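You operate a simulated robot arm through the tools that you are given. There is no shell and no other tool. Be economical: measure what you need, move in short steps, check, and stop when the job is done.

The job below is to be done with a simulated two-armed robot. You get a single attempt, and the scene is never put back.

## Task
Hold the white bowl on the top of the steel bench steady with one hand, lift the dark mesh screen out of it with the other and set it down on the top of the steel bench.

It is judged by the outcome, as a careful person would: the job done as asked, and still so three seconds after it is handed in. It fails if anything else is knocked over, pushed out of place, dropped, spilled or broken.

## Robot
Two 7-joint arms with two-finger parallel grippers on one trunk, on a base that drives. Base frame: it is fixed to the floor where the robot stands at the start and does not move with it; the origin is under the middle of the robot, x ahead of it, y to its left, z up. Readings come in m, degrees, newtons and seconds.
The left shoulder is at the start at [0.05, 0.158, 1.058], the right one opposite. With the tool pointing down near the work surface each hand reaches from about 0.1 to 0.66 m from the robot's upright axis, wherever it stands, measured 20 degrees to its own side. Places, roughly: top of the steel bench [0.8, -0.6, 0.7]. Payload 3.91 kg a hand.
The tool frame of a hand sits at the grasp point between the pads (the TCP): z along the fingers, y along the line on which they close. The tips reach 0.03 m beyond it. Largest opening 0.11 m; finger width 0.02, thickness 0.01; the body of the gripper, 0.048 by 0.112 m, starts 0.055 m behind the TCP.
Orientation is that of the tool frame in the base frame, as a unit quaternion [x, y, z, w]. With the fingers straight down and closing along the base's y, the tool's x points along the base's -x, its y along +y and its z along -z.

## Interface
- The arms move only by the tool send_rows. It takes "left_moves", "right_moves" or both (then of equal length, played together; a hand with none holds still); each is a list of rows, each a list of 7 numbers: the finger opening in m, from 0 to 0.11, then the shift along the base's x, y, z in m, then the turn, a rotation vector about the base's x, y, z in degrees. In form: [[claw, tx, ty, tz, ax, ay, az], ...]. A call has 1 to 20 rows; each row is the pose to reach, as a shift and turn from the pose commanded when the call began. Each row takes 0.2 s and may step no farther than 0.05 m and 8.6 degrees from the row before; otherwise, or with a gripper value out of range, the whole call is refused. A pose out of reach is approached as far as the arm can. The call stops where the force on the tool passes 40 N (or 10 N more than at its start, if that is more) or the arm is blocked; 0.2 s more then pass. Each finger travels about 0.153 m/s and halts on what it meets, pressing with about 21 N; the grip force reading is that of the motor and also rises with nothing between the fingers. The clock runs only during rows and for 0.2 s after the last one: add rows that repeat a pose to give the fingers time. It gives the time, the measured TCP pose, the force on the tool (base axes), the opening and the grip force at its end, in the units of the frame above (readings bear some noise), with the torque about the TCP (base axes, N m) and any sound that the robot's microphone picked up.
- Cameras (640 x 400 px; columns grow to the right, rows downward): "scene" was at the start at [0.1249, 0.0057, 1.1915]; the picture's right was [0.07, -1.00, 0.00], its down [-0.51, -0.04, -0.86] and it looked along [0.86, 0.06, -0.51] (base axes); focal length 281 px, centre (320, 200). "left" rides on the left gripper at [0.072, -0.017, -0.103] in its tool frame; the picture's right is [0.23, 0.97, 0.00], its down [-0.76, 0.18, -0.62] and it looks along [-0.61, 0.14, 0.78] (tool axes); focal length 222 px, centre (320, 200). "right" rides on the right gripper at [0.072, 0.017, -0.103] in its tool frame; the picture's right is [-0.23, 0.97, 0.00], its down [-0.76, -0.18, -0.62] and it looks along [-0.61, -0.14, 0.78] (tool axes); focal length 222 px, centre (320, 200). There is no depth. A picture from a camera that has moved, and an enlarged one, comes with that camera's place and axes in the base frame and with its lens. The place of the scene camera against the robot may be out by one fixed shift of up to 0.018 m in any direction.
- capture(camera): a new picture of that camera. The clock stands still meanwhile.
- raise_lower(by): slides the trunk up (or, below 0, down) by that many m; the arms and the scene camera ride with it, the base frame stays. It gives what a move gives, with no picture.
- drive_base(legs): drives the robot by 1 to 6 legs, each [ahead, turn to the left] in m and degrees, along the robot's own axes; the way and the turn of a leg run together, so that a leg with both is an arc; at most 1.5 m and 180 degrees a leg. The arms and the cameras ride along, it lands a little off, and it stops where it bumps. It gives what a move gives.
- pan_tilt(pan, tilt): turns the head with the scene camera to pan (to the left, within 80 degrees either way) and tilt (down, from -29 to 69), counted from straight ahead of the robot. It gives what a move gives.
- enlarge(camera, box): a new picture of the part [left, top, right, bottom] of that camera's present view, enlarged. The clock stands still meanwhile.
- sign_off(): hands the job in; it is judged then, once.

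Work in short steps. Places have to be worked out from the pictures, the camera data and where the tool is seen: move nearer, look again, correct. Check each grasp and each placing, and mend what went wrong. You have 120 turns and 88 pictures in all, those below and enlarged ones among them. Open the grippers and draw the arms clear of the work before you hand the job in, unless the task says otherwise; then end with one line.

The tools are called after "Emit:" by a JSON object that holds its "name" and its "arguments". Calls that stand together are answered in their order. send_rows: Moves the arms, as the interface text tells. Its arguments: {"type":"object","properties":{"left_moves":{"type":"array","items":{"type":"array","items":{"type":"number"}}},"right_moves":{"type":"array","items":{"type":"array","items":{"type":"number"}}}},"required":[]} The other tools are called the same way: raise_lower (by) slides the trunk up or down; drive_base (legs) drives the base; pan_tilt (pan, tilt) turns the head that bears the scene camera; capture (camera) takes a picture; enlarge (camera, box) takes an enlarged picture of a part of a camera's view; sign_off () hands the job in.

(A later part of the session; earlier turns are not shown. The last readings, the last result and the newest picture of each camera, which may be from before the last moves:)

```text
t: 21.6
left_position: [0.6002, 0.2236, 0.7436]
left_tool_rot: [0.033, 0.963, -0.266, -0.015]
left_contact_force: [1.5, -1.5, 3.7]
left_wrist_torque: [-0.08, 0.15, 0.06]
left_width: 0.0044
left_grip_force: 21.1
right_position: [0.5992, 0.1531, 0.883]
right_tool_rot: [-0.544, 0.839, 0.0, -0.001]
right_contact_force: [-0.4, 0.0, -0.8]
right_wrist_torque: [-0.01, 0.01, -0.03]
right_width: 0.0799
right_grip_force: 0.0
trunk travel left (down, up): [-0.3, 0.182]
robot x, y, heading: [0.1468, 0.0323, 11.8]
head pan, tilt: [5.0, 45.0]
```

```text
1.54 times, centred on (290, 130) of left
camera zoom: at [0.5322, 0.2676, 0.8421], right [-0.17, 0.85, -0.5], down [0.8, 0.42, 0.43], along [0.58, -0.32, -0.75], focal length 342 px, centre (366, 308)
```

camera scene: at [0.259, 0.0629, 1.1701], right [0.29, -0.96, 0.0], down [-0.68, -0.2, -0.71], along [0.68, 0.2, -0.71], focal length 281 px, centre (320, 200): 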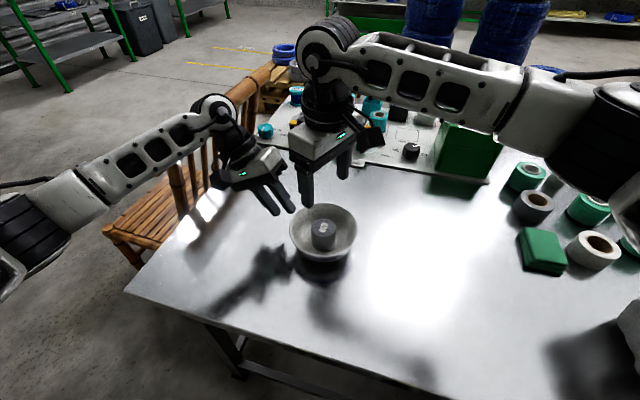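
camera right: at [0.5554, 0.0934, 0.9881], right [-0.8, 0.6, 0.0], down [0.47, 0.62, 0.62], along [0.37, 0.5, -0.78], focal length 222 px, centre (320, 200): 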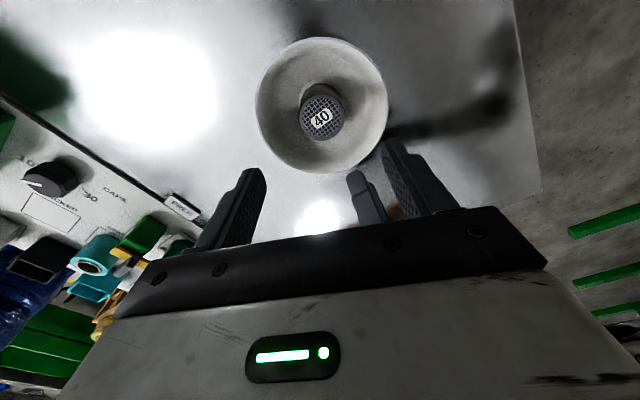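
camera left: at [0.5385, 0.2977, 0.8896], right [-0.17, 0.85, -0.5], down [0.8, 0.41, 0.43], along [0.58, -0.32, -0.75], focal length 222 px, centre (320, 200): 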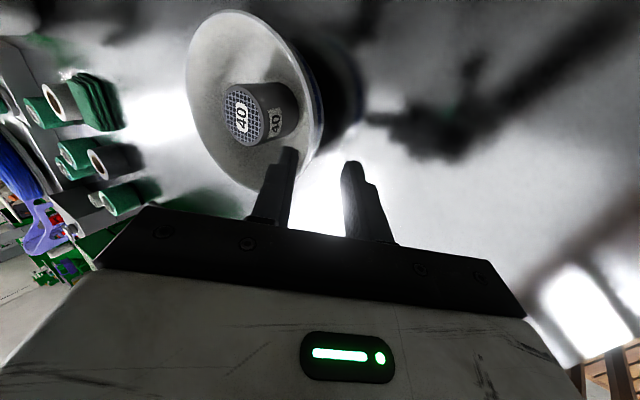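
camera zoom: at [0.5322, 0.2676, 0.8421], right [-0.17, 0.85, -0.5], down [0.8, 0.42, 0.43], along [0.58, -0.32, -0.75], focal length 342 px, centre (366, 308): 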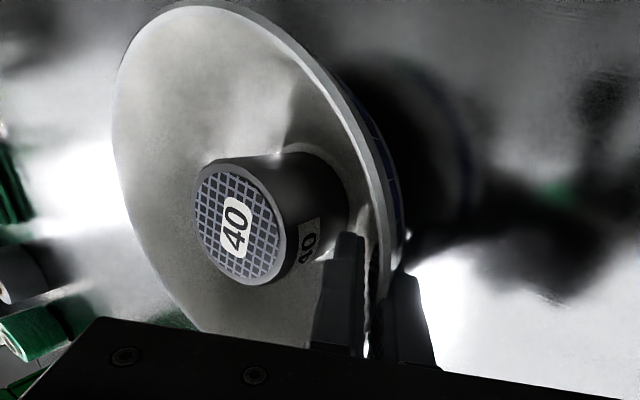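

The grip is firm (4.4 mm wall, 21 N), but the pads tilted the bowl several degrees toward the left hand. I turn the gripper 6° upright about the rim, with a slight rise, to level the bowl.

Emit:
{"name": "send_rows", "arguments": {"left_moves": [[0.003, 0, -0.001, 0.001, 2, -0.14, 0], [0.003, 0, -0.002, 0.002, 4, -0.28, 0], [0.003, 0, -0.003, 0.003, 6, -0.42, 0], [0.003, 0, -0.003, 0.003, 6, -0.42, 0]]}}

Emit:
{"name": "enlarge", "arguments": {"camera": "right", "box": [230, 20, 450, 240]}}

Emit:
{"name": "enlarge", "arguments": {"camera": "scene", "box": [220, 130, 400, 290]}}

```text
t: 22.6
left_position: [0.6006, 0.2205, 0.7476]
left_tool_rot: [0.034, 0.976, -0.215, -0.013]
left_contact_force: [0.7, -1.1, 10.9]
left_wrist_torque: [-1.11, 0.2, 0.09]
left_width: 0.0062
left_grip_force: 20.8
right_position: [0.5998, 0.1542, 0.8848]
right_tool_rot: [-0.545, 0.838, 0.001, 0.0]
right_contact_force: [0.9, -0.5, 0.1]
right_wrist_torque: [-0.01, -0.01, 0.01]
right_width: 0.0801
right_grip_force: 0.0
trunk travel left (down, up): [-0.3, 0.182]
robot x, y, heading: [0.1488, 0.0336, 11.8]
head pan, tilt: [5.0, 45.0]
```

```text
1.82 times, centred on (340, 130) of right
camera zoom: at [0.5547, 0.0933, 0.9886], right [-0.8, 0.6, 0.0], down [0.47, 0.62, 0.62], along [0.37, 0.5, -0.78], focal length 404 px, centre (284, 327)
```

zoom: 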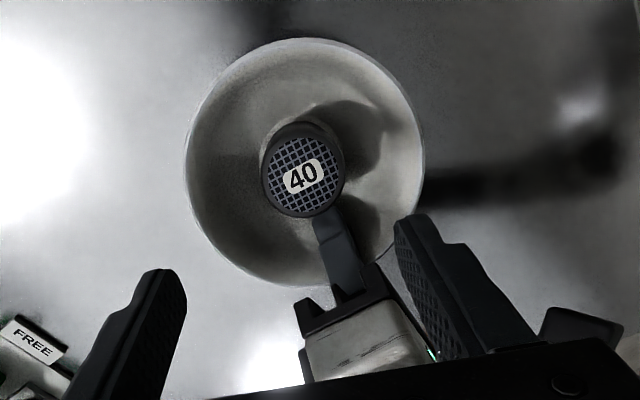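

```text
2.50 times, centred on (310, 210) of scene
camera zoom: at [0.2583, 0.0627, 1.1703], right [0.29, -0.96, 0.0], down [-0.68, -0.2, -0.71], along [0.68, 0.2, -0.71], focal length 702 px, centre (345, 175)
```

zoom: 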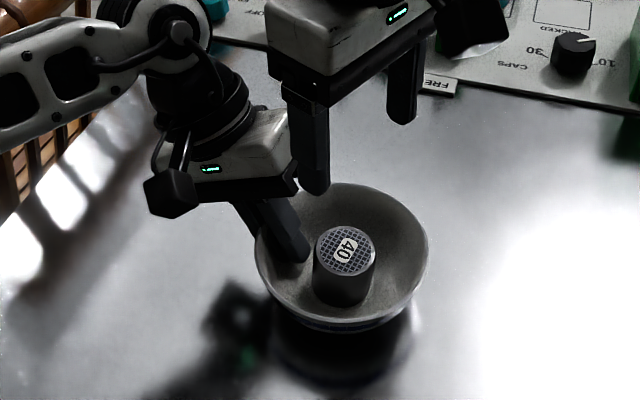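

Force is 10.9 N with the contact near the right edge of the foot: slightly over-corrected. I turn back 2°.

Emit:
{"name": "send_rows", "arguments": {"left_moves": [[0.003, 0, 0, 0, -1, 0.07, 0], [0.003, 0, 0, 0, -2, 0.14, 0], [0.003, 0, 0, 0, -2, 0.14, 0]]}}

Emit:
{"name": "capture", "arguments": {"camera": "right"}}

Emit:
{"name": "capture", "arguments": {"camera": "left"}}

```text
t: 23.4
left_position: [0.5988, 0.2208, 0.7468]
left_tool_rot: [0.033, 0.972, -0.231, -0.016]
left_contact_force: [2.4, -0.7, 10.2]
left_wrist_torque: [-0.91, 0.13, 0.16]
left_width: 0.0047
left_grip_force: 21.7
right_position: [0.5997, 0.1553, 0.8848]
right_tool_rot: [-0.545, 0.838, 0.001, -0.001]
right_contact_force: [-0.5, 0.3, -0.2]
right_wrist_torque: [-0.02, 0.01, 0.03]
right_width: 0.08
right_grip_force: 0.0
trunk travel left (down, up): [-0.3, 0.182]
robot x, y, heading: [0.1454, 0.0321, 11.5]
head pan, tilt: [5.0, 45.0]
```

```text
47 pictures are left
camera right: at [0.5548, 0.0933, 0.9885], right [-0.8, 0.6, 0.0], down [0.47, 0.62, 0.62], along [0.37, 0.5, -0.78], focal length 222 px, centre (320, 200)
```

right: 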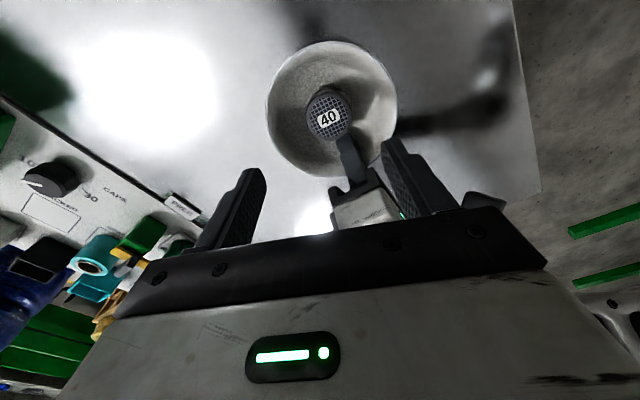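

```text
46 pictures are left
camera left: at [0.5313, 0.258, 0.8476], right [-0.17, 0.88, -0.44], down [0.8, 0.38, 0.47], along [0.58, -0.27, -0.77], focal length 222 px, centre (320, 200)
```

left: 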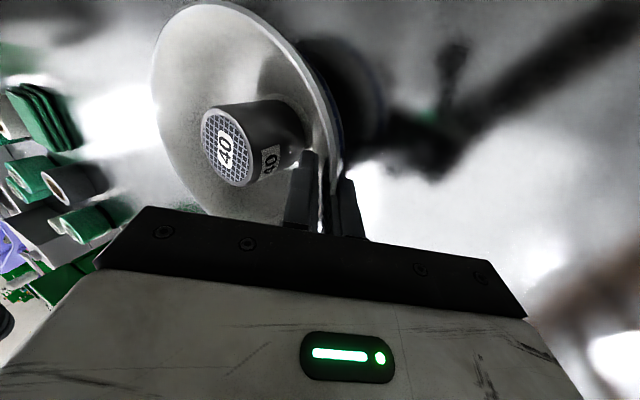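

The bowl is held, nearly level and pressed lightly. The cap now triangulates cleanly to (0.593, 0.1605, 0.7535). I tilt the right gripper 15° away from the left hand and bring it to a hover 8 cm back along its approach.

Emit:
{"name": "send_rows", "arguments": {"right_moves": [[0.075, -0.005, -0.005, -0.01, 4.6, -2.0, 0], [0.07, -0.01, -0.009, -0.03, 9.1, -4.0, 0], [0.068, -0.015, -0.0135, -0.05, 13.7, -6.1, 0], [0.068, -0.015, -0.0135, -0.062, 13.7, -6.1, 0], [0.068, -0.015, -0.0135, -0.062, 13.7, -6.1, 0]]}}

Emit:
{"name": "capture", "arguments": {"camera": "right"}}

Emit:
{"name": "capture", "arguments": {"camera": "left"}}

Emit:
{"name": "enlarge", "arguments": {"camera": "scene", "box": [220, 130, 400, 290]}}

```text
t: 24.6
left_position: [0.6, 0.2201, 0.7464]
left_tool_rot: [0.033, 0.972, -0.231, -0.014]
left_contact_force: [0.8, 0.2, 9.1]
left_wrist_torque: [-0.95, 0.16, 0.11]
left_width: 0.0047
left_grip_force: 21.0
right_position: [0.5837, 0.1413, 0.8219]
right_tool_rot: [-0.54, 0.831, 0.072, 0.109]
right_contact_force: [-0.2, 0.0, -0.3]
right_wrist_torque: [0.03, -0.01, -0.02]
right_width: 0.0679
right_grip_force: 0.1
trunk travel left (down, up): [-0.3, 0.182]
robot x, y, heading: [0.1484, 0.0353, 11.7]
head pan, tilt: [5.0, 45.0]
```

```text
45 pictures are left
camera right: at [0.5297, 0.058, 0.904], right [-0.8, 0.6, 0.06], down [0.4, 0.45, 0.8], along [0.45, 0.66, -0.6], focal length 222 px, centre (320, 200)
```

right: 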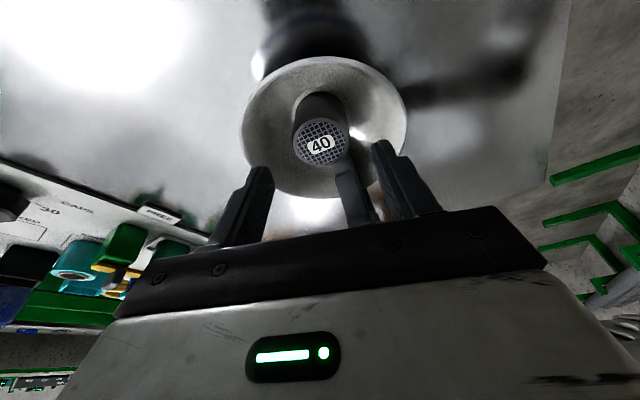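

```text
44 pictures are left
camera left: at [0.5313, 0.2578, 0.8478], right [-0.17, 0.88, -0.44], down [0.8, 0.38, 0.47], along [0.58, -0.27, -0.77], focal length 222 px, centre (320, 200)
```

left: 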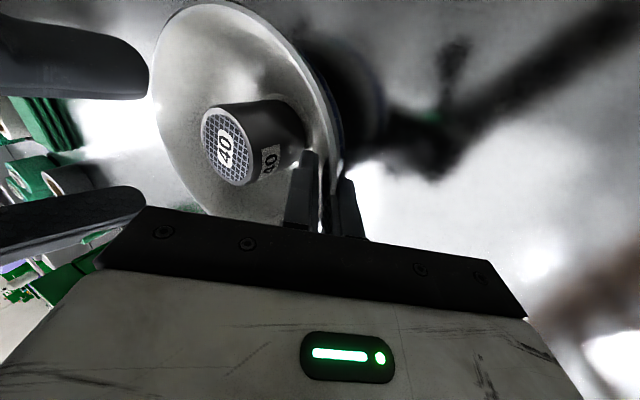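

```text
2.50 times, centred on (310, 210) of scene
camera zoom: at [0.2584, 0.0628, 1.1702], right [0.29, -0.96, 0.0], down [-0.68, -0.2, -0.71], along [0.68, 0.2, -0.71], focal length 702 px, centre (345, 175)
```

zoom: 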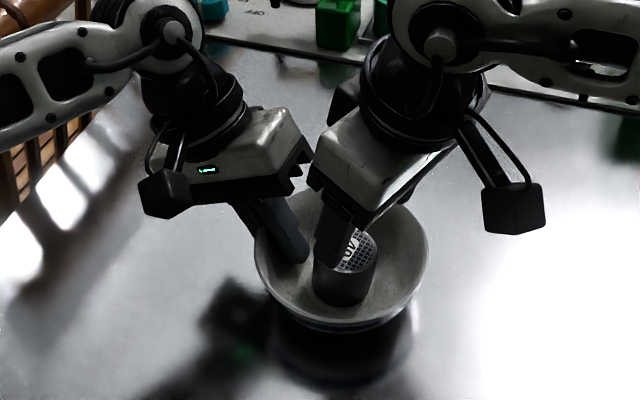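

Aligned: the cap projects right on the approach line (320, ~140). I descend 5 cm along the tool axis and check.

Emit:
{"name": "send_rows", "arguments": {"right_moves": [[0.068, 0.002, 0.005, -0.02, 0, 0, 0], [0.068, 0.004, 0.009, -0.037, 0, 0, 0], [0.068, 0.0053, 0.0118, -0.0483, 0, 0, 0], [0.068, 0.0053, 0.0118, -0.0483, 0, 0, 0]]}}

Emit:
{"name": "capture", "arguments": {"camera": "right"}}

Emit:
{"name": "capture", "arguments": {"camera": "left"}}

Emit:
{"name": "enlarge", "arguments": {"camera": "scene", "box": [220, 130, 400, 290]}}

```text
t: 25.6
left_position: [0.6, 0.2198, 0.7474]
left_tool_rot: [0.033, 0.972, -0.231, -0.014]
left_contact_force: [1.0, -1.3, 9.4]
left_wrist_torque: [-0.96, 0.2, 0.1]
left_width: 0.0046
left_grip_force: 21.4
right_position: [0.5903, 0.1529, 0.7736]
right_tool_rot: [-0.541, 0.831, 0.072, 0.109]
right_contact_force: [0.8, -0.5, 0.3]
right_wrist_torque: [-0.01, -0.04, -0.01]
right_width: 0.0681
right_grip_force: 0.1
trunk travel left (down, up): [-0.3, 0.182]
robot x, y, heading: [0.1479, 0.0329, 11.8]
head pan, tilt: [5.0, 45.0]
```

```text
42 pictures are left
camera right: at [0.5352, 0.0694, 0.8552], right [-0.8, 0.6, 0.06], down [0.4, 0.45, 0.8], along [0.45, 0.66, -0.6], focal length 222 px, centre (320, 200)
```

right: 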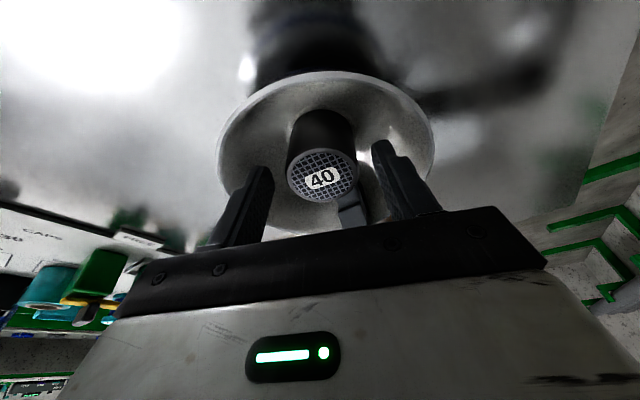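

```text
41 pictures are left
camera left: at [0.5313, 0.2578, 0.8478], right [-0.17, 0.88, -0.44], down [0.8, 0.38, 0.47], along [0.58, -0.27, -0.77], focal length 222 px, centre (320, 200)
```

left: 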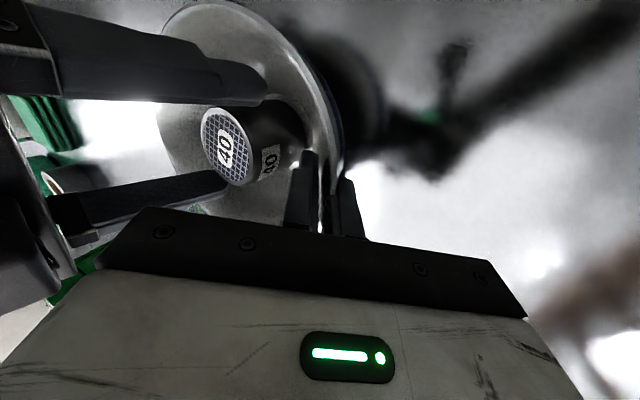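

```text
2.50 times, centred on (310, 210) of scene
camera zoom: at [0.2584, 0.0627, 1.1702], right [0.29, -0.96, 0.0], down [-0.68, -0.2, -0.71], along [0.68, 0.2, -0.71], focal length 702 px, centre (345, 175)
```

zoom: 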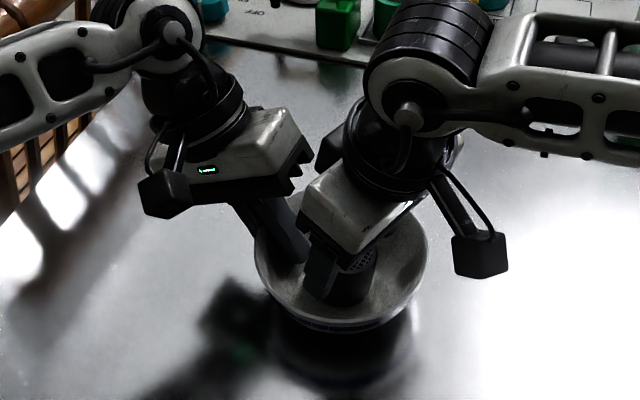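

Fingers straddle the cylinder with clearance on all sides. I descend the last 3 cm.

Emit:
{"name": "send_rows", "arguments": {"right_moves": [[0.068, 0.0016, 0.0035, -0.0145, 0, 0, 0], [0.068, 0.0032, 0.0071, -0.029, 0, 0, 0], [0.068, 0.0032, 0.0071, -0.029, 0, 0, 0]]}}

Emit:
{"name": "capture", "arguments": {"camera": "right"}}

Emit:
{"name": "capture", "arguments": {"camera": "left"}}

```text
t: 26.3
left_position: [0.5991, 0.2216, 0.7464]
left_tool_rot: [0.032, 0.972, -0.231, -0.015]
left_contact_force: [0.2, 4.3, 9.2]
left_wrist_torque: [-0.87, 0.44, 0.28]
left_width: 0.0055
left_grip_force: 20.7
right_position: [0.5942, 0.1626, 0.7529]
right_tool_rot: [-0.54, 0.83, 0.073, 0.116]
right_contact_force: [-7.1, -7.3, 15.5]
right_wrist_torque: [-0.51, -0.45, -0.42]
right_width: 0.0613
right_grip_force: 0.0
trunk travel left (down, up): [-0.3, 0.182]
robot x, y, heading: [0.1487, 0.0305, 11.9]
head pan, tilt: [5.0, 45.0]
stopped in row 3 (right hand): the force on the tool passed its limit at 53 N (the readings are from after the stop); the commanded pose is now the measured one
```

```text
39 pictures are left
camera right: at [0.5388, 0.0779, 0.8346], right [-0.8, 0.6, 0.06], down [0.39, 0.44, 0.81], along [0.46, 0.67, -0.59], focal length 222 px, centre (320, 200)
```

right: 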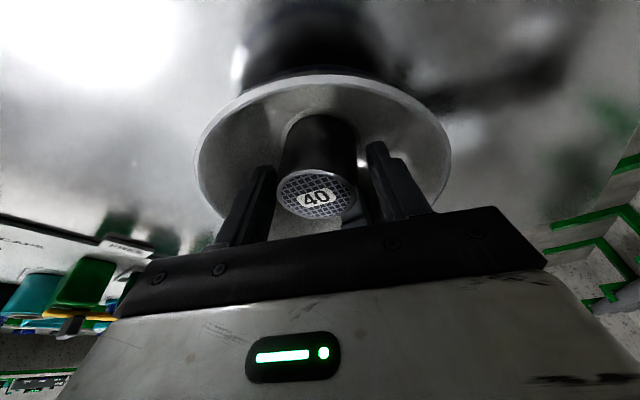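

```text
38 pictures are left
camera left: at [0.5304, 0.2582, 0.8479], right [-0.17, 0.88, -0.43], down [0.8, 0.39, 0.47], along [0.58, -0.26, -0.77], focal length 222 px, centre (320, 200)
```

left: 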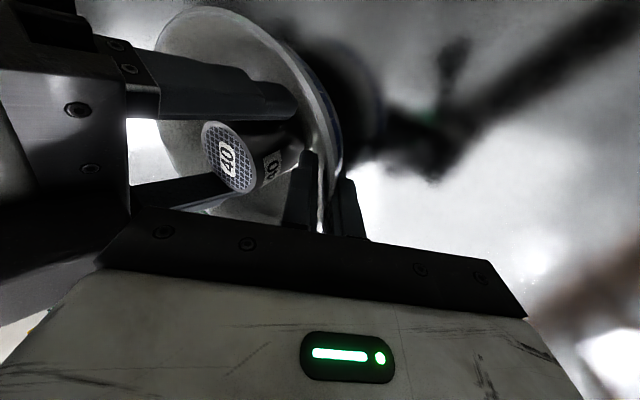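

The far finger met the bowl's inner wall (it narrows); the bowl is still held and looks in place. I retreat 8 mm to release the force, narrow the opening to 0.06 and recheck.

Emit:
{"name": "send_rows", "arguments": {"right_moves": [[0.06, -0.0009, -0.0019, 0.0077, 0, 0, 0], [0.06, -0.0009, -0.0019, 0.0077, 0, 0, 0]]}}

Emit:
{"name": "capture", "arguments": {"camera": "right"}}

Emit:
{"name": "capture", "arguments": {"camera": "left"}}

Emit:
{"name": "enlarge", "arguments": {"camera": "scene", "box": [220, 130, 400, 290]}}

```text
t: 26.9
left_position: [0.6, 0.2208, 0.7458]
left_tool_rot: [0.031, 0.972, -0.231, -0.015]
left_contact_force: [5.2, 1.8, 12.0]
left_wrist_torque: [-1.03, -0.09, 0.45]
left_width: 0.0055
left_grip_force: 20.3
right_position: [0.5939, 0.1594, 0.7594]
right_tool_rot: [-0.541, 0.83, 0.074, 0.114]
right_contact_force: [-0.2, 0.1, 1.0]
right_wrist_torque: [-0.05, 0.01, -0.02]
right_width: 0.0599
right_grip_force: 0.2
trunk travel left (down, up): [-0.3, 0.182]
robot x, y, heading: [0.1479, 0.0299, 11.7]
head pan, tilt: [5.0, 45.0]
```

```text
37 pictures are left
camera right: at [0.5386, 0.076, 0.8398], right [-0.8, 0.6, 0.06], down [0.39, 0.45, 0.8], along [0.45, 0.67, -0.59], focal length 222 px, centre (320, 200)
```

right: 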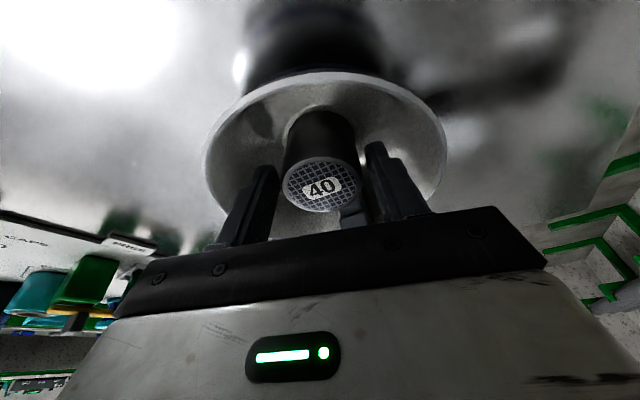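

```text
36 pictures are left
camera left: at [0.5315, 0.2582, 0.8463], right [-0.17, 0.88, -0.43], down [0.8, 0.38, 0.47], along [0.58, -0.26, -0.77], focal length 222 px, centre (320, 200)
```

left: 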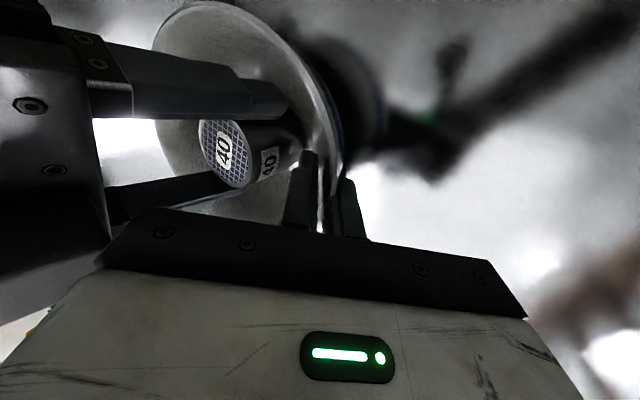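

```text
2.50 times, centred on (310, 210) of scene
camera zoom: at [0.2585, 0.0626, 1.1701], right [0.29, -0.96, 0.0], down [-0.68, -0.2, -0.71], along [0.68, 0.2, -0.71], focal length 702 px, centre (345, 175)
```

zoom: 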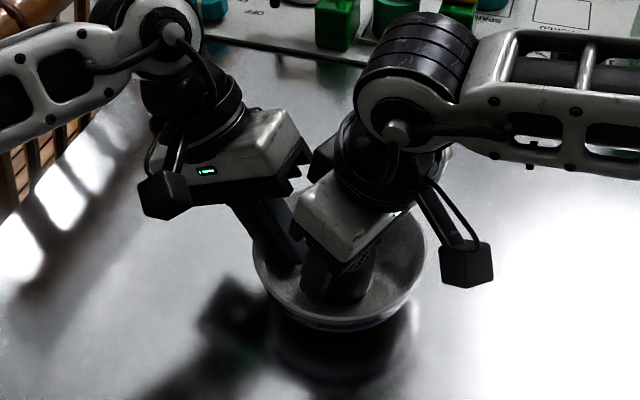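

Force-free again, the bowl still in place, and the cylinder centred between the pads with about 2 cm of overlap. I close the right hand.

Emit:
{"name": "send_rows", "arguments": {"right_moves": [[0.05, 0, 0, 0, 0, 0, 0], [0.04, 0, 0, 0, 0, 0, 0], [0.04, 0, 0, 0, 0, 0, 0]]}}

Emit:
{"name": "capture", "arguments": {"camera": "right"}}

Emit:
{"name": "capture", "arguments": {"camera": "left"}}

```text
t: 27.7
left_position: [0.6002, 0.2216, 0.7443]
left_tool_rot: [0.032, 0.972, -0.23, -0.016]
left_contact_force: [6.6, 1.1, 10.3]
left_wrist_torque: [-1.04, -0.19, 0.55]
left_width: 0.0058
left_grip_force: 20.7
right_position: [0.5938, 0.1584, 0.7591]
right_tool_rot: [-0.54, 0.83, 0.074, 0.114]
right_contact_force: [-0.6, 0.2, 1.4]
right_wrist_torque: [0.0, 0.06, 0.01]
right_width: 0.0482
right_grip_force: 21.2
trunk travel left (down, up): [-0.3, 0.182]
robot x, y, heading: [0.146, 0.0318, 11.9]
head pan, tilt: [5.0, 45.0]
```

```text
34 pictures are left
camera right: at [0.5385, 0.076, 0.8401], right [-0.8, 0.6, 0.06], down [0.39, 0.45, 0.81], along [0.45, 0.67, -0.59], focal length 222 px, centre (320, 200)
```

right: 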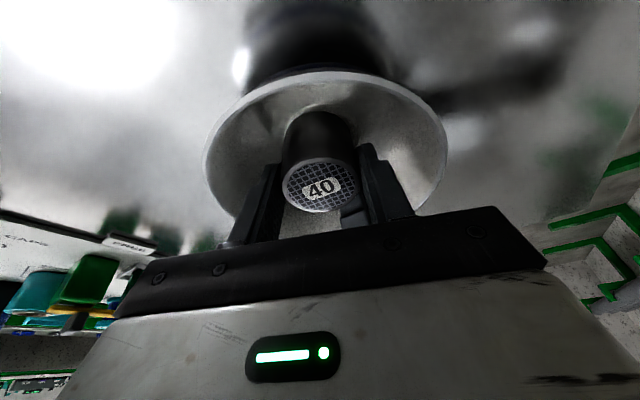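

```text
33 pictures are left
camera left: at [0.5311, 0.2581, 0.8458], right [-0.17, 0.89, -0.43], down [0.8, 0.38, 0.46], along [0.58, -0.26, -0.77], focal length 222 px, centre (320, 200)
```

left: 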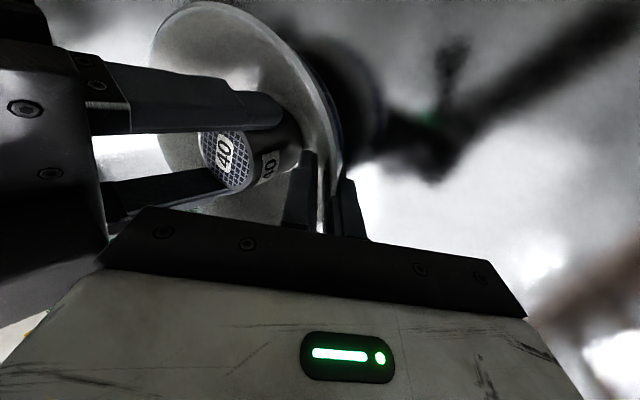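

Gripped at 0.048 m with 21 N. I lift straight up 3 cm slowly while the left hand holds the bowl, drifting slightly away from the left hand.

Emit:
{"name": "send_rows", "arguments": {"right_moves": [[0.04, 0, 0, 0.008, 0, 0, 0], [0.04, 0, -0.001, 0.018, 0, 0, 0], [0.04, 0, -0.002, 0.03, 0, 0, 0]]}}

Emit:
{"name": "capture", "arguments": {"camera": "right"}}

Emit:
{"name": "capture", "arguments": {"camera": "left"}}

```text
t: 28.5
left_position: [0.5978, 0.2208, 0.7445]
left_tool_rot: [0.032, 0.972, -0.23, -0.017]
left_contact_force: [3.8, 0.7, 10.4]
left_wrist_torque: [-1.01, 0.0, 0.36]
left_width: 0.0056
left_grip_force: 21.3
right_position: [0.5931, 0.1585, 0.7895]
right_tool_rot: [-0.541, 0.83, 0.074, 0.115]
right_contact_force: [-0.6, 0.0, 0.0]
right_wrist_torque: [-0.02, 0.01, 0.0]
right_width: 0.0404
right_grip_force: 0.0
trunk travel left (down, up): [-0.3, 0.182]
robot x, y, heading: [0.1489, 0.0329, 11.5]
head pan, tilt: [5.0, 45.0]
```

```text
32 pictures are left
camera right: at [0.5389, 0.074, 0.87], right [-0.8, 0.6, 0.06], down [0.39, 0.45, 0.81], along [0.45, 0.67, -0.59], focal length 222 px, centre (320, 200)
```

right: 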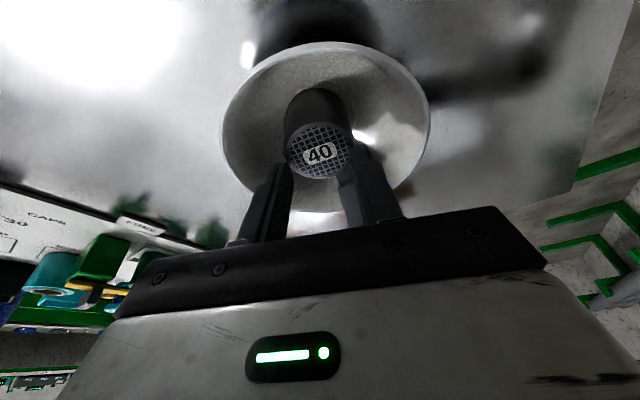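

```text
31 pictures are left
camera left: at [0.5308, 0.258, 0.8457], right [-0.17, 0.89, -0.43], down [0.8, 0.38, 0.46], along [0.58, -0.26, -0.77], focal length 222 px, centre (320, 200)
```

left: 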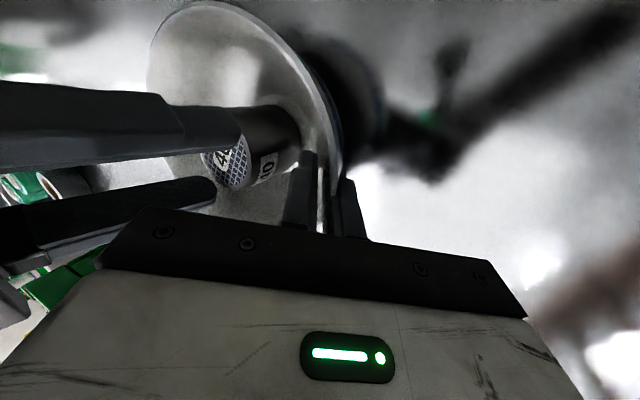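

The screen slipped out — the pads only caught its top edge; it is still standing at the same spot in the bowl. I'll grip deeper with a narrower 0.056 opening that clears the bowl wall, descending in small steps.

Emit:
{"name": "send_rows", "arguments": {"right_moves": [[0.056, 0, 0, 0, 0, 0, 0], [0.056, 0, 0, 0, 0, 0, 0], [0.056, 0.0005, 0.001, -0.015, 0, 0, 0], [0.056, 0.001, 0.002, -0.028, 0, 0, 0], [0.056, 0.001, 0.0025, -0.036, 0, 0, 0]]}}

Emit:
{"name": "capture", "arguments": {"camera": "right"}}

Emit:
{"name": "capture", "arguments": {"camera": "left"}}

```text
t: 29.7
left_position: [0.5989, 0.2207, 0.7445]
left_tool_rot: [0.032, 0.973, -0.229, -0.017]
left_contact_force: [3.6, -1.3, 8.6]
left_wrist_torque: [-0.97, 0.32, 0.26]
left_width: 0.0055
left_grip_force: 21.4
right_position: [0.5955, 0.1609, 0.7547]
right_tool_rot: [-0.541, 0.83, 0.075, 0.116]
right_contact_force: [-2.0, 0.4, 6.7]
right_wrist_torque: [-0.14, -0.18, 0.0]
right_width: 0.0549
right_grip_force: 0.0
trunk travel left (down, up): [-0.3, 0.182]
robot x, y, heading: [0.147, 0.0359, 12.0]
head pan, tilt: [5.0, 45.0]
```

```text
30 pictures are left
camera right: at [0.5398, 0.0769, 0.8349], right [-0.8, 0.59, 0.06], down [0.39, 0.44, 0.81], along [0.45, 0.67, -0.59], focal length 222 px, centre (320, 200)
```

right: 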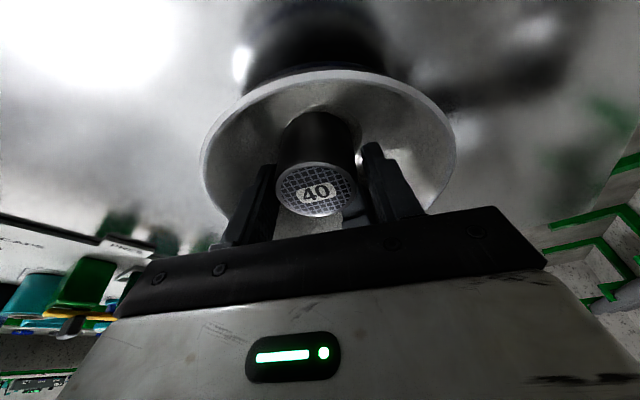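

```text
29 pictures are left
camera left: at [0.5305, 0.2578, 0.846], right [-0.17, 0.89, -0.43], down [0.8, 0.38, 0.46], along [0.58, -0.26, -0.77], focal length 222 px, centre (320, 200)
```

left: 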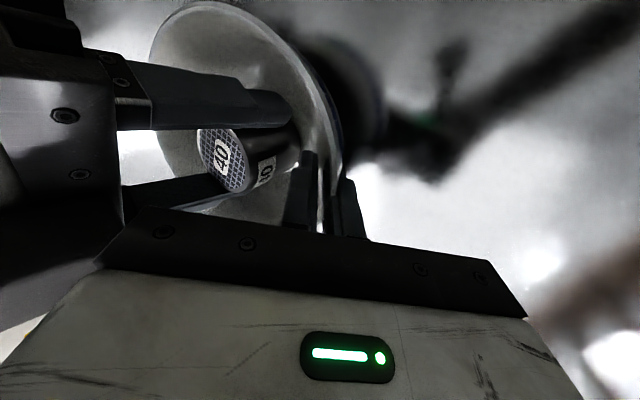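

Slight contact (6.7 N) at the far finger. I narrow to 0.051 (clear of the wall), go down another 6 mm, then close fully.

Emit:
{"name": "send_rows", "arguments": {"right_moves": [[0.052, -0.001, 0.0005, 0.002, 0, 0, 0], [0.051, -0.001, 0.0005, 0.0, 0, 0, 0], [0.051, -0.001, 0.001, -0.006, 0, 0, 0], [0.051, -0.001, 0.001, -0.006, 0, 0, 0]]}}

```text
t: 30.7
left_position: [0.5999, 0.2218, 0.7437]
left_tool_rot: [0.032, 0.973, -0.23, -0.017]
left_contact_force: [2.7, -3.3, 6.2]
left_wrist_torque: [-0.99, 0.38, 0.23]
left_width: 0.0056
left_grip_force: 20.8
right_position: [0.5946, 0.1609, 0.7474]
right_tool_rot: [-0.54, 0.83, 0.075, 0.115]
right_contact_force: [-0.9, 1.0, 7.2]
right_wrist_torque: [-0.06, -0.16, -0.02]
right_width: 0.05
right_grip_force: 0.0
trunk travel left (down, up): [-0.3, 0.182]
robot x, y, heading: [0.1451, 0.0326, 11.8]
head pan, tilt: [5.0, 45.0]
```

The depth is better (TCP 0.747, about 3.5 cm overlap) with only 7 N of contact. I close fully and lift 1 cm to test.

Emit:
{"name": "send_rows", "arguments": {"right_moves": [[0.03, 0, 0, 0, 0, 0, 0], [0.03, 0, 0, 0, 0, 0, 0], [0.03, 0, 0, 0, 0, 0, 0], [0.03, 0, 0, 0.004, 0, 0, 0], [0.03, 0, 0, 0.008, 0, 0, 0], [0.03, 0, 0, 0.012, 0, 0, 0]]}}

Emit:
{"name": "capture", "arguments": {"camera": "right"}}

Emit:
{"name": "capture", "arguments": {"camera": "left"}}

```text
t: 32.1
left_position: [0.5995, 0.2208, 0.7449]
left_tool_rot: [0.032, 0.973, -0.229, -0.017]
left_contact_force: [0.0, -4.1, 9.3]
left_wrist_torque: [-1.04, 0.2, 0.15]
left_width: 0.0054
left_grip_force: 20.8
right_position: [0.593, 0.1611, 0.7598]
right_tool_rot: [-0.54, 0.831, 0.073, 0.113]
right_contact_force: [1.2, 0.1, -0.6]
right_wrist_torque: [0.0, -0.01, 0.01]
right_width: 0.0483
right_grip_force: 20.8
trunk travel left (down, up): [-0.3, 0.182]
robot x, y, heading: [0.147, 0.0341, 11.7]
head pan, tilt: [5.0, 45.0]
```

```text
28 pictures are left
camera right: at [0.5386, 0.0772, 0.8399], right [-0.8, 0.6, 0.06], down [0.39, 0.45, 0.8], along [0.45, 0.67, -0.59], focal length 222 px, centre (320, 200)
```

right: 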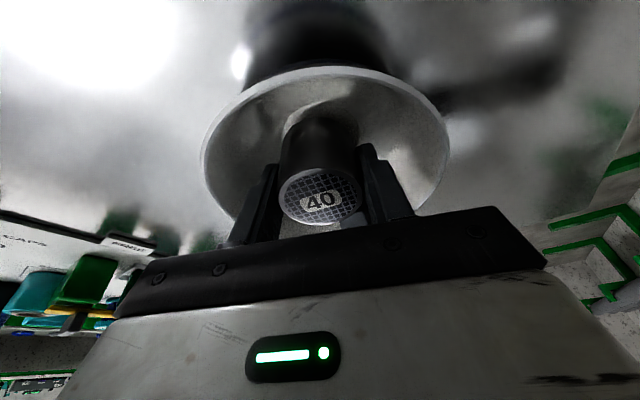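

```text
27 pictures are left
camera left: at [0.5309, 0.2578, 0.846], right [-0.17, 0.89, -0.43], down [0.8, 0.38, 0.46], along [0.58, -0.26, -0.77], focal length 222 px, centre (320, 200)
```

left: 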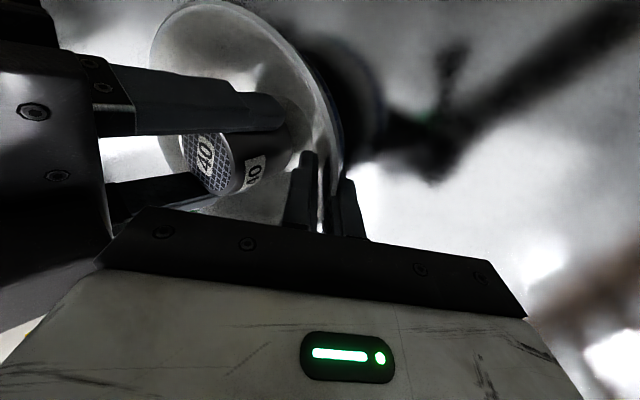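

The screen rises with the hand this time (the cap moved in both views). I continue lifting in small steps.

Emit:
{"name": "send_rows", "arguments": {"right_moves": [[0.03, 0, 0, 0.01, 0, 0, 0], [0.03, -0.001, -0.001, 0.025, 0, 0, 0], [0.03, -0.002, -0.003, 0.04, 0, 0, 0], [0.03, -0.003, -0.006, 0.06, 0, 0, 0], [0.03, -0.003, -0.008, 0.08, 0, 0, 0]]}}

Emit:
{"name": "capture", "arguments": {"camera": "scene"}}

Emit:
{"name": "capture", "arguments": {"camera": "right"}}

```text
t: 33.3
left_position: [0.5999, 0.2201, 0.7452]
left_tool_rot: [0.032, 0.973, -0.229, -0.017]
left_contact_force: [-0.2, -4.5, 11.2]
left_wrist_torque: [-1.08, 0.29, 0.13]
left_width: 0.0052
left_grip_force: 20.9
right_position: [0.5907, 0.1528, 0.84]
right_tool_rot: [-0.54, 0.831, 0.074, 0.114]
right_contact_force: [-0.2, 0.3, -1.0]
right_wrist_torque: [0.0, -0.02, -0.06]
right_width: 0.048
right_grip_force: 20.7
trunk travel left (down, up): [-0.3, 0.182]
robot x, y, heading: [0.1469, 0.033, 11.7]
head pan, tilt: [5.0, 45.0]
```

```text
26 pictures are left
camera scene: at [0.2583, 0.0622, 1.1702], right [0.29, -0.96, 0.0], down [-0.68, -0.2, -0.71], along [0.68, 0.2, -0.71], focal length 281 px, centre (320, 200)
```

scene: 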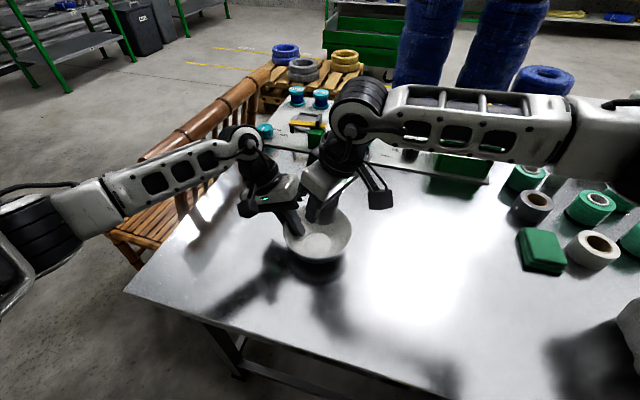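

```text
25 pictures are left
camera right: at [0.5356, 0.0693, 0.9198], right [-0.8, 0.6, 0.06], down [0.39, 0.45, 0.8], along [0.45, 0.67, -0.59], focal length 222 px, centre (320, 200)
```

right: 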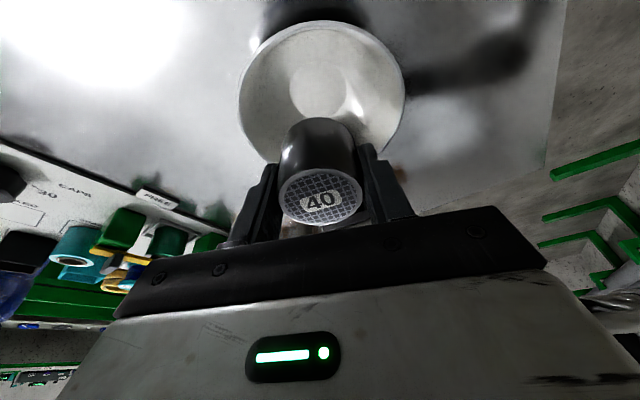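

The screen is out and the bowl is steady. I carry it to the free area right of the bowl, about (0.55, 0.0), first rising a bit.

Emit:
{"name": "send_rows", "arguments": {"right_moves": [[0.03, 0, -0.02, 0.015, 0, 0, 0], [0.03, -0.005, -0.05, 0.02, 0, 0, 0], [0.03, -0.01, -0.085, 0.02, 0, 0, 0], [0.03, -0.02, -0.12, 0.02, 0, 0, 0], [0.03, -0.03, -0.145, 0.01, 0, 0, 0], [0.03, -0.03, -0.15, -0.01, 0, 0, 0], [0.03, -0.03, -0.15, -0.03, 0, 0, 0], [0.03, -0.03, -0.15, -0.03, 0, 0, 0]]}}

Emit:
{"name": "capture", "arguments": {"camera": "scene"}}

Emit:
{"name": "capture", "arguments": {"camera": "right"}}

Emit:
{"name": "capture", "arguments": {"camera": "left"}}

```text
t: 35.1
left_position: [0.5989, 0.2204, 0.7441]
left_tool_rot: [0.032, 0.973, -0.229, -0.016]
left_contact_force: [0.1, -3.1, 9.6]
left_wrist_torque: [-0.99, 0.26, 0.07]
left_width: 0.0052
left_grip_force: 21.2
right_position: [0.5607, 0.002, 0.8086]
right_tool_rot: [-0.54, 0.831, 0.074, 0.115]
right_contact_force: [0.3, 0.7, -1.2]
right_wrist_torque: [0.01, -0.03, 0.03]
right_width: 0.0484
right_grip_force: 20.6
trunk travel left (down, up): [-0.3, 0.182]
robot x, y, heading: [0.1521, 0.0334, 11.6]
head pan, tilt: [5.0, 45.0]
```

```text
24 pictures are left
camera scene: at [0.2583, 0.0623, 1.1702], right [0.29, -0.96, 0.0], down [-0.68, -0.2, -0.71], along [0.68, 0.2, -0.71], focal length 281 px, centre (320, 200)
```

scene: 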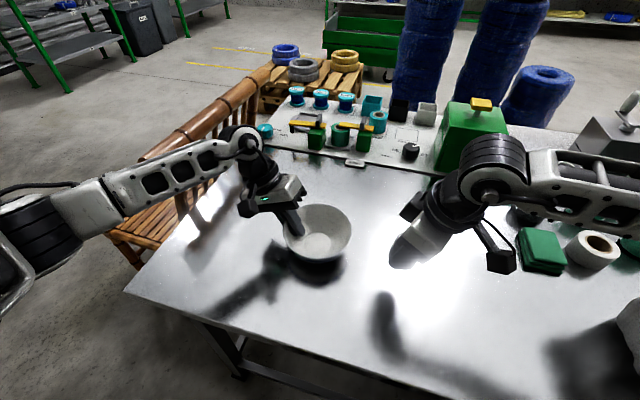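

```text
23 pictures are left
camera right: at [0.5059, -0.0816, 0.8888], right [-0.8, 0.6, 0.06], down [0.39, 0.45, 0.81], along [0.45, 0.67, -0.59], focal length 222 px, centre (320, 200)
```

right: 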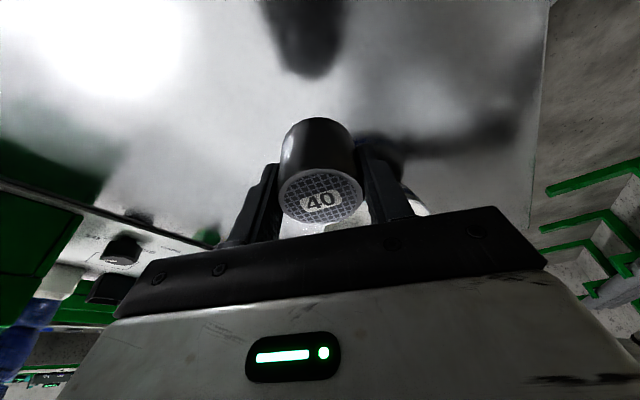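

```text
22 pictures are left
camera left: at [0.5309, 0.258, 0.846], right [-0.17, 0.89, -0.43], down [0.8, 0.38, 0.46], along [0.58, -0.26, -0.77], focal length 222 px, centre (320, 200)
```

left: 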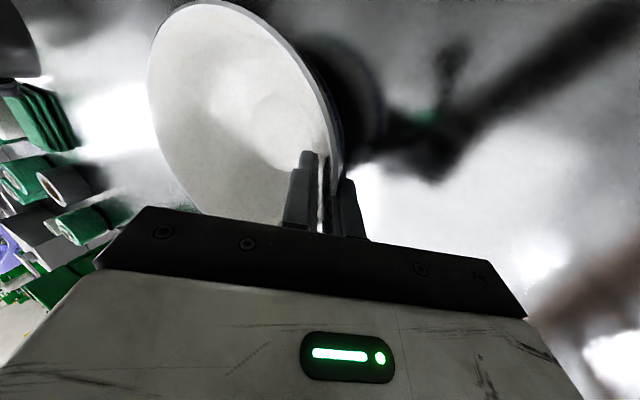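

The bowl stands empty and steady; the screen hangs vertical in the grip, about 4.5–5 cm tall with its base near z≈0.767, and the table near 0.69. I go down 5 cm first.

Emit:
{"name": "send_rows", "arguments": {"right_moves": [[0.03, 0, 0, -0.02, 0, 0, 0], [0.03, 0, 0, -0.035, 0, 0, 0], [0.03, 0, 0, -0.05, 0, 0, 0], [0.03, 0, 0, -0.05, 0, 0, 0]]}}

Emit:
{"name": "capture", "arguments": {"camera": "right"}}

Emit:
{"name": "enlarge", "arguments": {"camera": "scene", "box": [360, 180, 520, 320]}}

```text
t: 36.1
left_position: [0.5995, 0.2216, 0.745]
left_tool_rot: [0.032, 0.973, -0.23, -0.016]
left_contact_force: [0.8, -3.4, 9.7]
left_wrist_torque: [-1.01, 0.26, 0.12]
left_width: 0.0054
left_grip_force: 21.1
right_position: [0.5611, 0.0028, 0.7594]
right_tool_rot: [-0.541, 0.83, 0.074, 0.114]
right_contact_force: [-1.2, -0.4, -0.9]
right_wrist_torque: [0.0, -0.02, 0.02]
right_width: 0.0482
right_grip_force: 21.5
trunk travel left (down, up): [-0.3, 0.182]
robot x, y, heading: [0.1485, 0.0317, 11.7]
head pan, tilt: [5.0, 45.0]
```

```text
21 pictures are left
camera right: at [0.5055, -0.0806, 0.8393], right [-0.8, 0.6, 0.06], down [0.39, 0.45, 0.81], along [0.45, 0.67, -0.59], focal length 222 px, centre (320, 200)
```

right: 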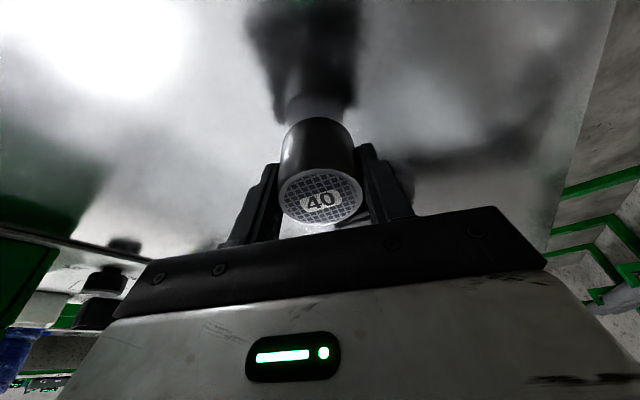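

```text
2.86 times, centred on (440, 250) of scene
camera zoom: at [0.2583, 0.0623, 1.1702], right [0.29, -0.96, 0.0], down [-0.68, -0.2, -0.71], along [0.68, 0.2, -0.71], focal length 802 px, centre (-23, 57)
```

zoom: 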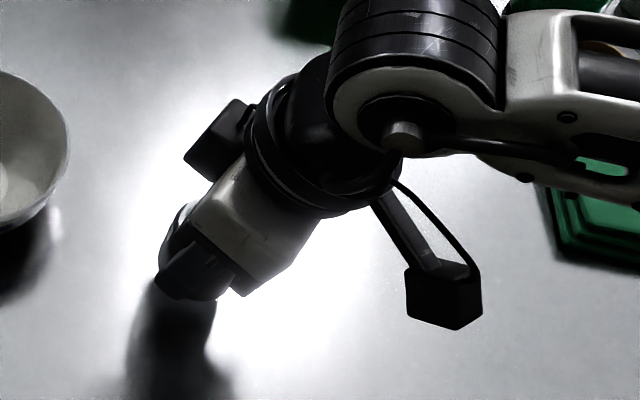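

The shadow/reflection meets the base closely now. I descend in 3 mm steps and watch the force.

Emit:
{"name": "send_rows", "arguments": {"right_moves": [[0.03, 0, 0, -0.003, 0, 0, 0], [0.03, 0, 0, -0.006, 0, 0, 0], [0.03, 0, 0, -0.009, 0, 0, 0], [0.03, 0, 0, -0.012, 0, 0, 0]]}}

```text
t: 37.1
left_position: [0.5988, 0.2218, 0.7452]
left_tool_rot: [0.032, 0.973, -0.23, -0.016]
left_contact_force: [0.4, -2.7, 10.5]
left_wrist_torque: [-0.98, 0.25, 0.06]
left_width: 0.0053
left_grip_force: 20.9
right_position: [0.5609, 0.0023, 0.7466]
right_tool_rot: [-0.54, 0.831, 0.073, 0.115]
right_contact_force: [0.8, 0.2, -1.6]
right_wrist_torque: [0.01, 0.0, 0.0]
right_width: 0.0484
right_grip_force: 20.5
trunk travel left (down, up): [-0.3, 0.182]
robot x, y, heading: [0.1438, 0.0339, 11.6]
head pan, tilt: [5.0, 45.0]
```

No contact yet; I continue down by small steps.

Emit:
{"name": "send_rows", "arguments": {"right_moves": [[0.03, 0, 0, -0.003, 0, 0, 0], [0.03, 0, 0, -0.006, 0, 0, 0], [0.03, 0, 0, -0.009, 0, 0, 0], [0.03, 0, 0, -0.012, 0, 0, 0]]}}

Emit:
{"name": "capture", "arguments": {"camera": "right"}}

```text
t: 38.1
left_position: [0.5994, 0.2211, 0.7452]
left_tool_rot: [0.033, 0.973, -0.23, -0.016]
left_contact_force: [3.1, -3.4, 8.6]
left_wrist_torque: [-1.02, 0.07, 0.22]
left_width: 0.0047
left_grip_force: 20.9
right_position: [0.5601, 0.0038, 0.738]
right_tool_rot: [-0.542, 0.829, 0.075, 0.116]
right_contact_force: [-0.5, -1.3, 15.2]
right_wrist_torque: [-0.14, 0.1, 0.01]
right_width: 0.0483
right_grip_force: 21.0
trunk travel left (down, up): [-0.3, 0.182]
robot x, y, heading: [0.1454, 0.0317, 11.9]
head pan, tilt: [5.0, 45.0]
```

```text
19 pictures are left
camera right: at [0.5059, -0.08, 0.8175], right [-0.8, 0.59, 0.06], down [0.39, 0.44, 0.81], along [0.46, 0.67, -0.58], focal length 222 px, centre (320, 200)
```

right: 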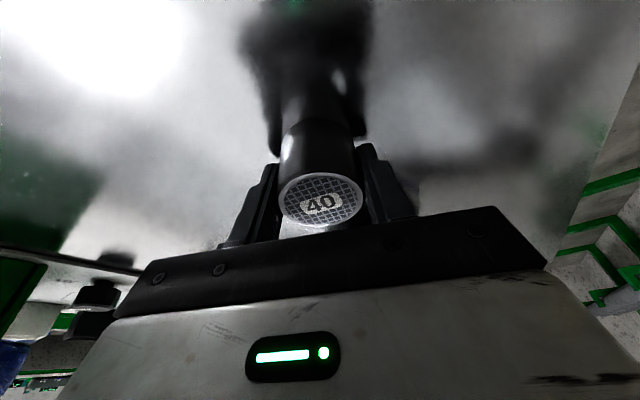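

Contact: 15 N upward, the screen standing on the bench. I ease up 2 mm and open the fingers slowly.

Emit:
{"name": "send_rows", "arguments": {"right_moves": [[0.03, 0, 0, 0.002, 0, 0, 0], [0.048, 0, 0, 0.002, 0, 0, 0], [0.055, 0, 0, 0.002, 0, 0, 0], [0.065, 0, 0, 0.002, 0, 0, 0], [0.075, 0, 0, 0.002, 0, 0, 0], [0.075, 0, 0, 0.002, 0, 0, 0]]}}

Emit:
{"name": "capture", "arguments": {"camera": "right"}}

```text
t: 39.5
left_position: [0.5993, 0.2217, 0.7445]
left_tool_rot: [0.032, 0.973, -0.23, -0.016]
left_contact_force: [0.5, -2.3, 10.1]
left_wrist_torque: [-0.97, 0.26, 0.07]
left_width: 0.005
left_grip_force: 21.2
right_position: [0.5608, 0.0037, 0.737]
right_tool_rot: [-0.54, 0.831, 0.074, 0.114]
right_contact_force: [0.0, -0.2, 0.5]
right_wrist_torque: [-0.02, 0.03, 0.01]
right_width: 0.0749
right_grip_force: 0.0
trunk travel left (down, up): [-0.3, 0.182]
robot x, y, heading: [0.1487, 0.035, 11.9]
head pan, tilt: [5.0, 45.0]
```

```text
18 pictures are left
camera right: at [0.5057, -0.0809, 0.8179], right [-0.8, 0.6, 0.06], down [0.39, 0.45, 0.81], along [0.45, 0.67, -0.59], focal length 222 px, centre (320, 200)
```

right: 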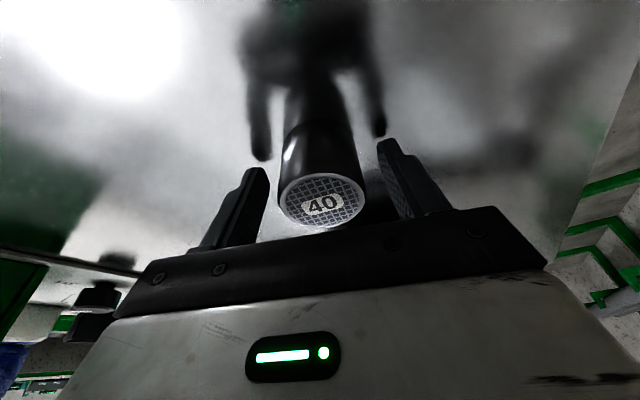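

Released and standing, free of both fingers. I retreat along the tool axis (up and back).

Emit:
{"name": "send_rows", "arguments": {"right_moves": [[0.075, -0.002, -0.005, 0.02, 0, 0, 0], [0.075, -0.0045, -0.01, 0.042, 0, 0, 0], [0.075, -0.0085, -0.019, 0.077, 0, 0, 0], [0.075, -0.0125, -0.028, 0.115, 0, 0, 0], [0.075, -0.03, -0.05, 0.15, 0, 0, 0], [0.075, -0.05, -0.08, 0.18, 0, 0, 0]]}}

Emit:
{"name": "capture", "arguments": {"camera": "scene"}}

Emit:
{"name": "enlarge", "arguments": {"camera": "left", "box": [130, 0, 390, 260]}}

```text
t: 40.9
left_position: [0.5993, 0.2202, 0.7445]
left_tool_rot: [0.032, 0.973, -0.229, -0.016]
left_contact_force: [-1.0, -2.0, 11.7]
left_wrist_torque: [-1.11, 0.34, 0.02]
left_width: 0.005
left_grip_force: 21.5
right_position: [0.5116, -0.0771, 0.9171]
right_tool_rot: [-0.54, 0.83, 0.073, 0.115]
right_contact_force: [-0.8, -0.6, -0.2]
right_wrist_torque: [0.01, -0.04, 0.01]
right_width: 0.0749
right_grip_force: 0.1
trunk travel left (down, up): [-0.3, 0.182]
robot x, y, heading: [0.1458, 0.0319, 11.9]
head pan, tilt: [5.0, 45.0]
```

```text
17 pictures are left
camera scene: at [0.2581, 0.0623, 1.1703], right [0.29, -0.96, 0.0], down [-0.68, -0.2, -0.71], along [0.68, 0.2, -0.71], focal length 281 px, centre (320, 200)
```

scene: 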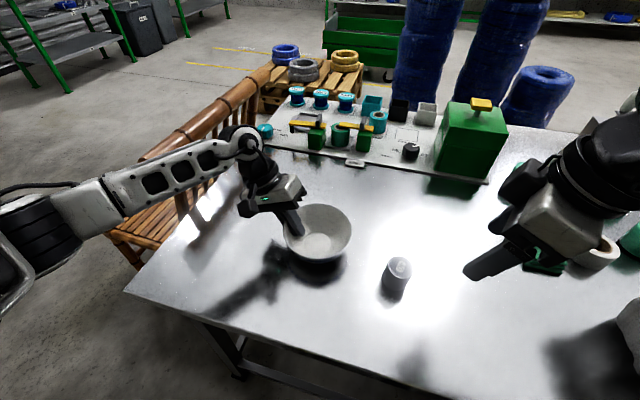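

```text
1.54 times, centred on (260, 130) of left
camera zoom: at [0.5307, 0.2579, 0.8462], right [-0.17, 0.88, -0.43], down [0.8, 0.38, 0.46], along [0.58, -0.27, -0.77], focal length 342 px, centre (412, 308)
```

zoom: 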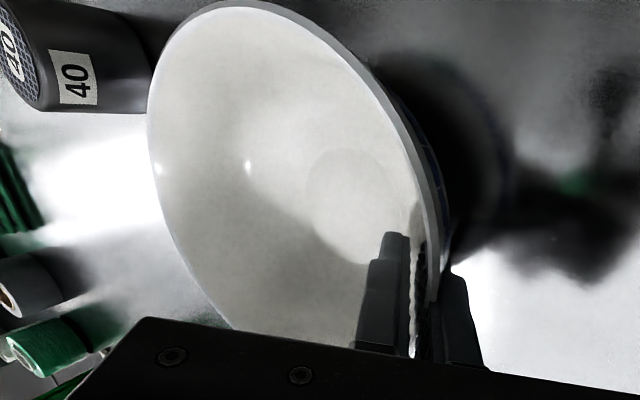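

The screen stands upright on the bench. Before releasing the bowl I relax the torque by turning the left gripper back 3° so it settles gently.

Emit:
{"name": "send_rows", "arguments": {"left_moves": [[0.003, 0, 0, 0, -1, 0.07, 0], [0.003, 0, 0, 0, -2, 0.14, 0], [0.003, 0, 0, 0, -3, 0.2, 0], [0.003, 0, 0, 0, -3, 0.2, 0]]}}

Emit:
{"name": "enlarge", "arguments": {"camera": "scene", "box": [220, 150, 440, 310]}}

```text
t: 41.9
left_position: [0.5994, 0.2228, 0.7434]
left_tool_rot: [0.031, 0.967, -0.254, -0.018]
left_contact_force: [0.8, -1.2, 0.8]
left_wrist_torque: [-0.14, 0.03, 0.08]
left_width: 0.0041
left_grip_force: 20.9
right_position: [0.5104, -0.077, 0.9166]
right_tool_rot: [-0.54, 0.83, 0.073, 0.114]
right_contact_force: [-0.2, 0.4, -0.2]
right_wrist_torque: [0.01, 0.03, 0.0]
right_width: 0.0751
right_grip_force: 0.0
trunk travel left (down, up): [-0.3, 0.182]
robot x, y, heading: [0.1466, 0.0308, 11.5]
head pan, tilt: [5.0, 45.0]
```

```text
2.50 times, centred on (330, 230) of scene
camera zoom: at [0.2588, 0.0626, 1.17], right [0.29, -0.96, 0.0], down [-0.68, -0.2, -0.71], along [0.68, 0.2, -0.71], focal length 702 px, centre (295, 125)
```

zoom: 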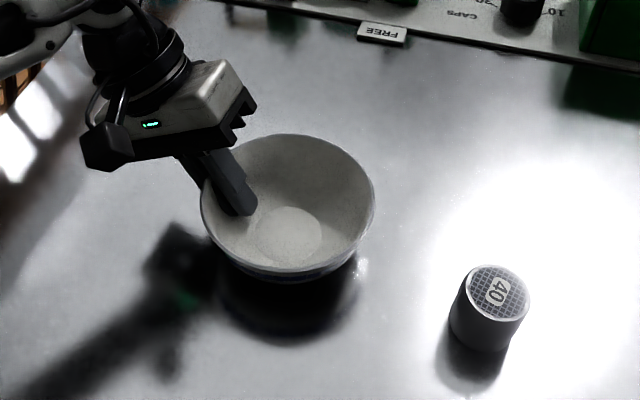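

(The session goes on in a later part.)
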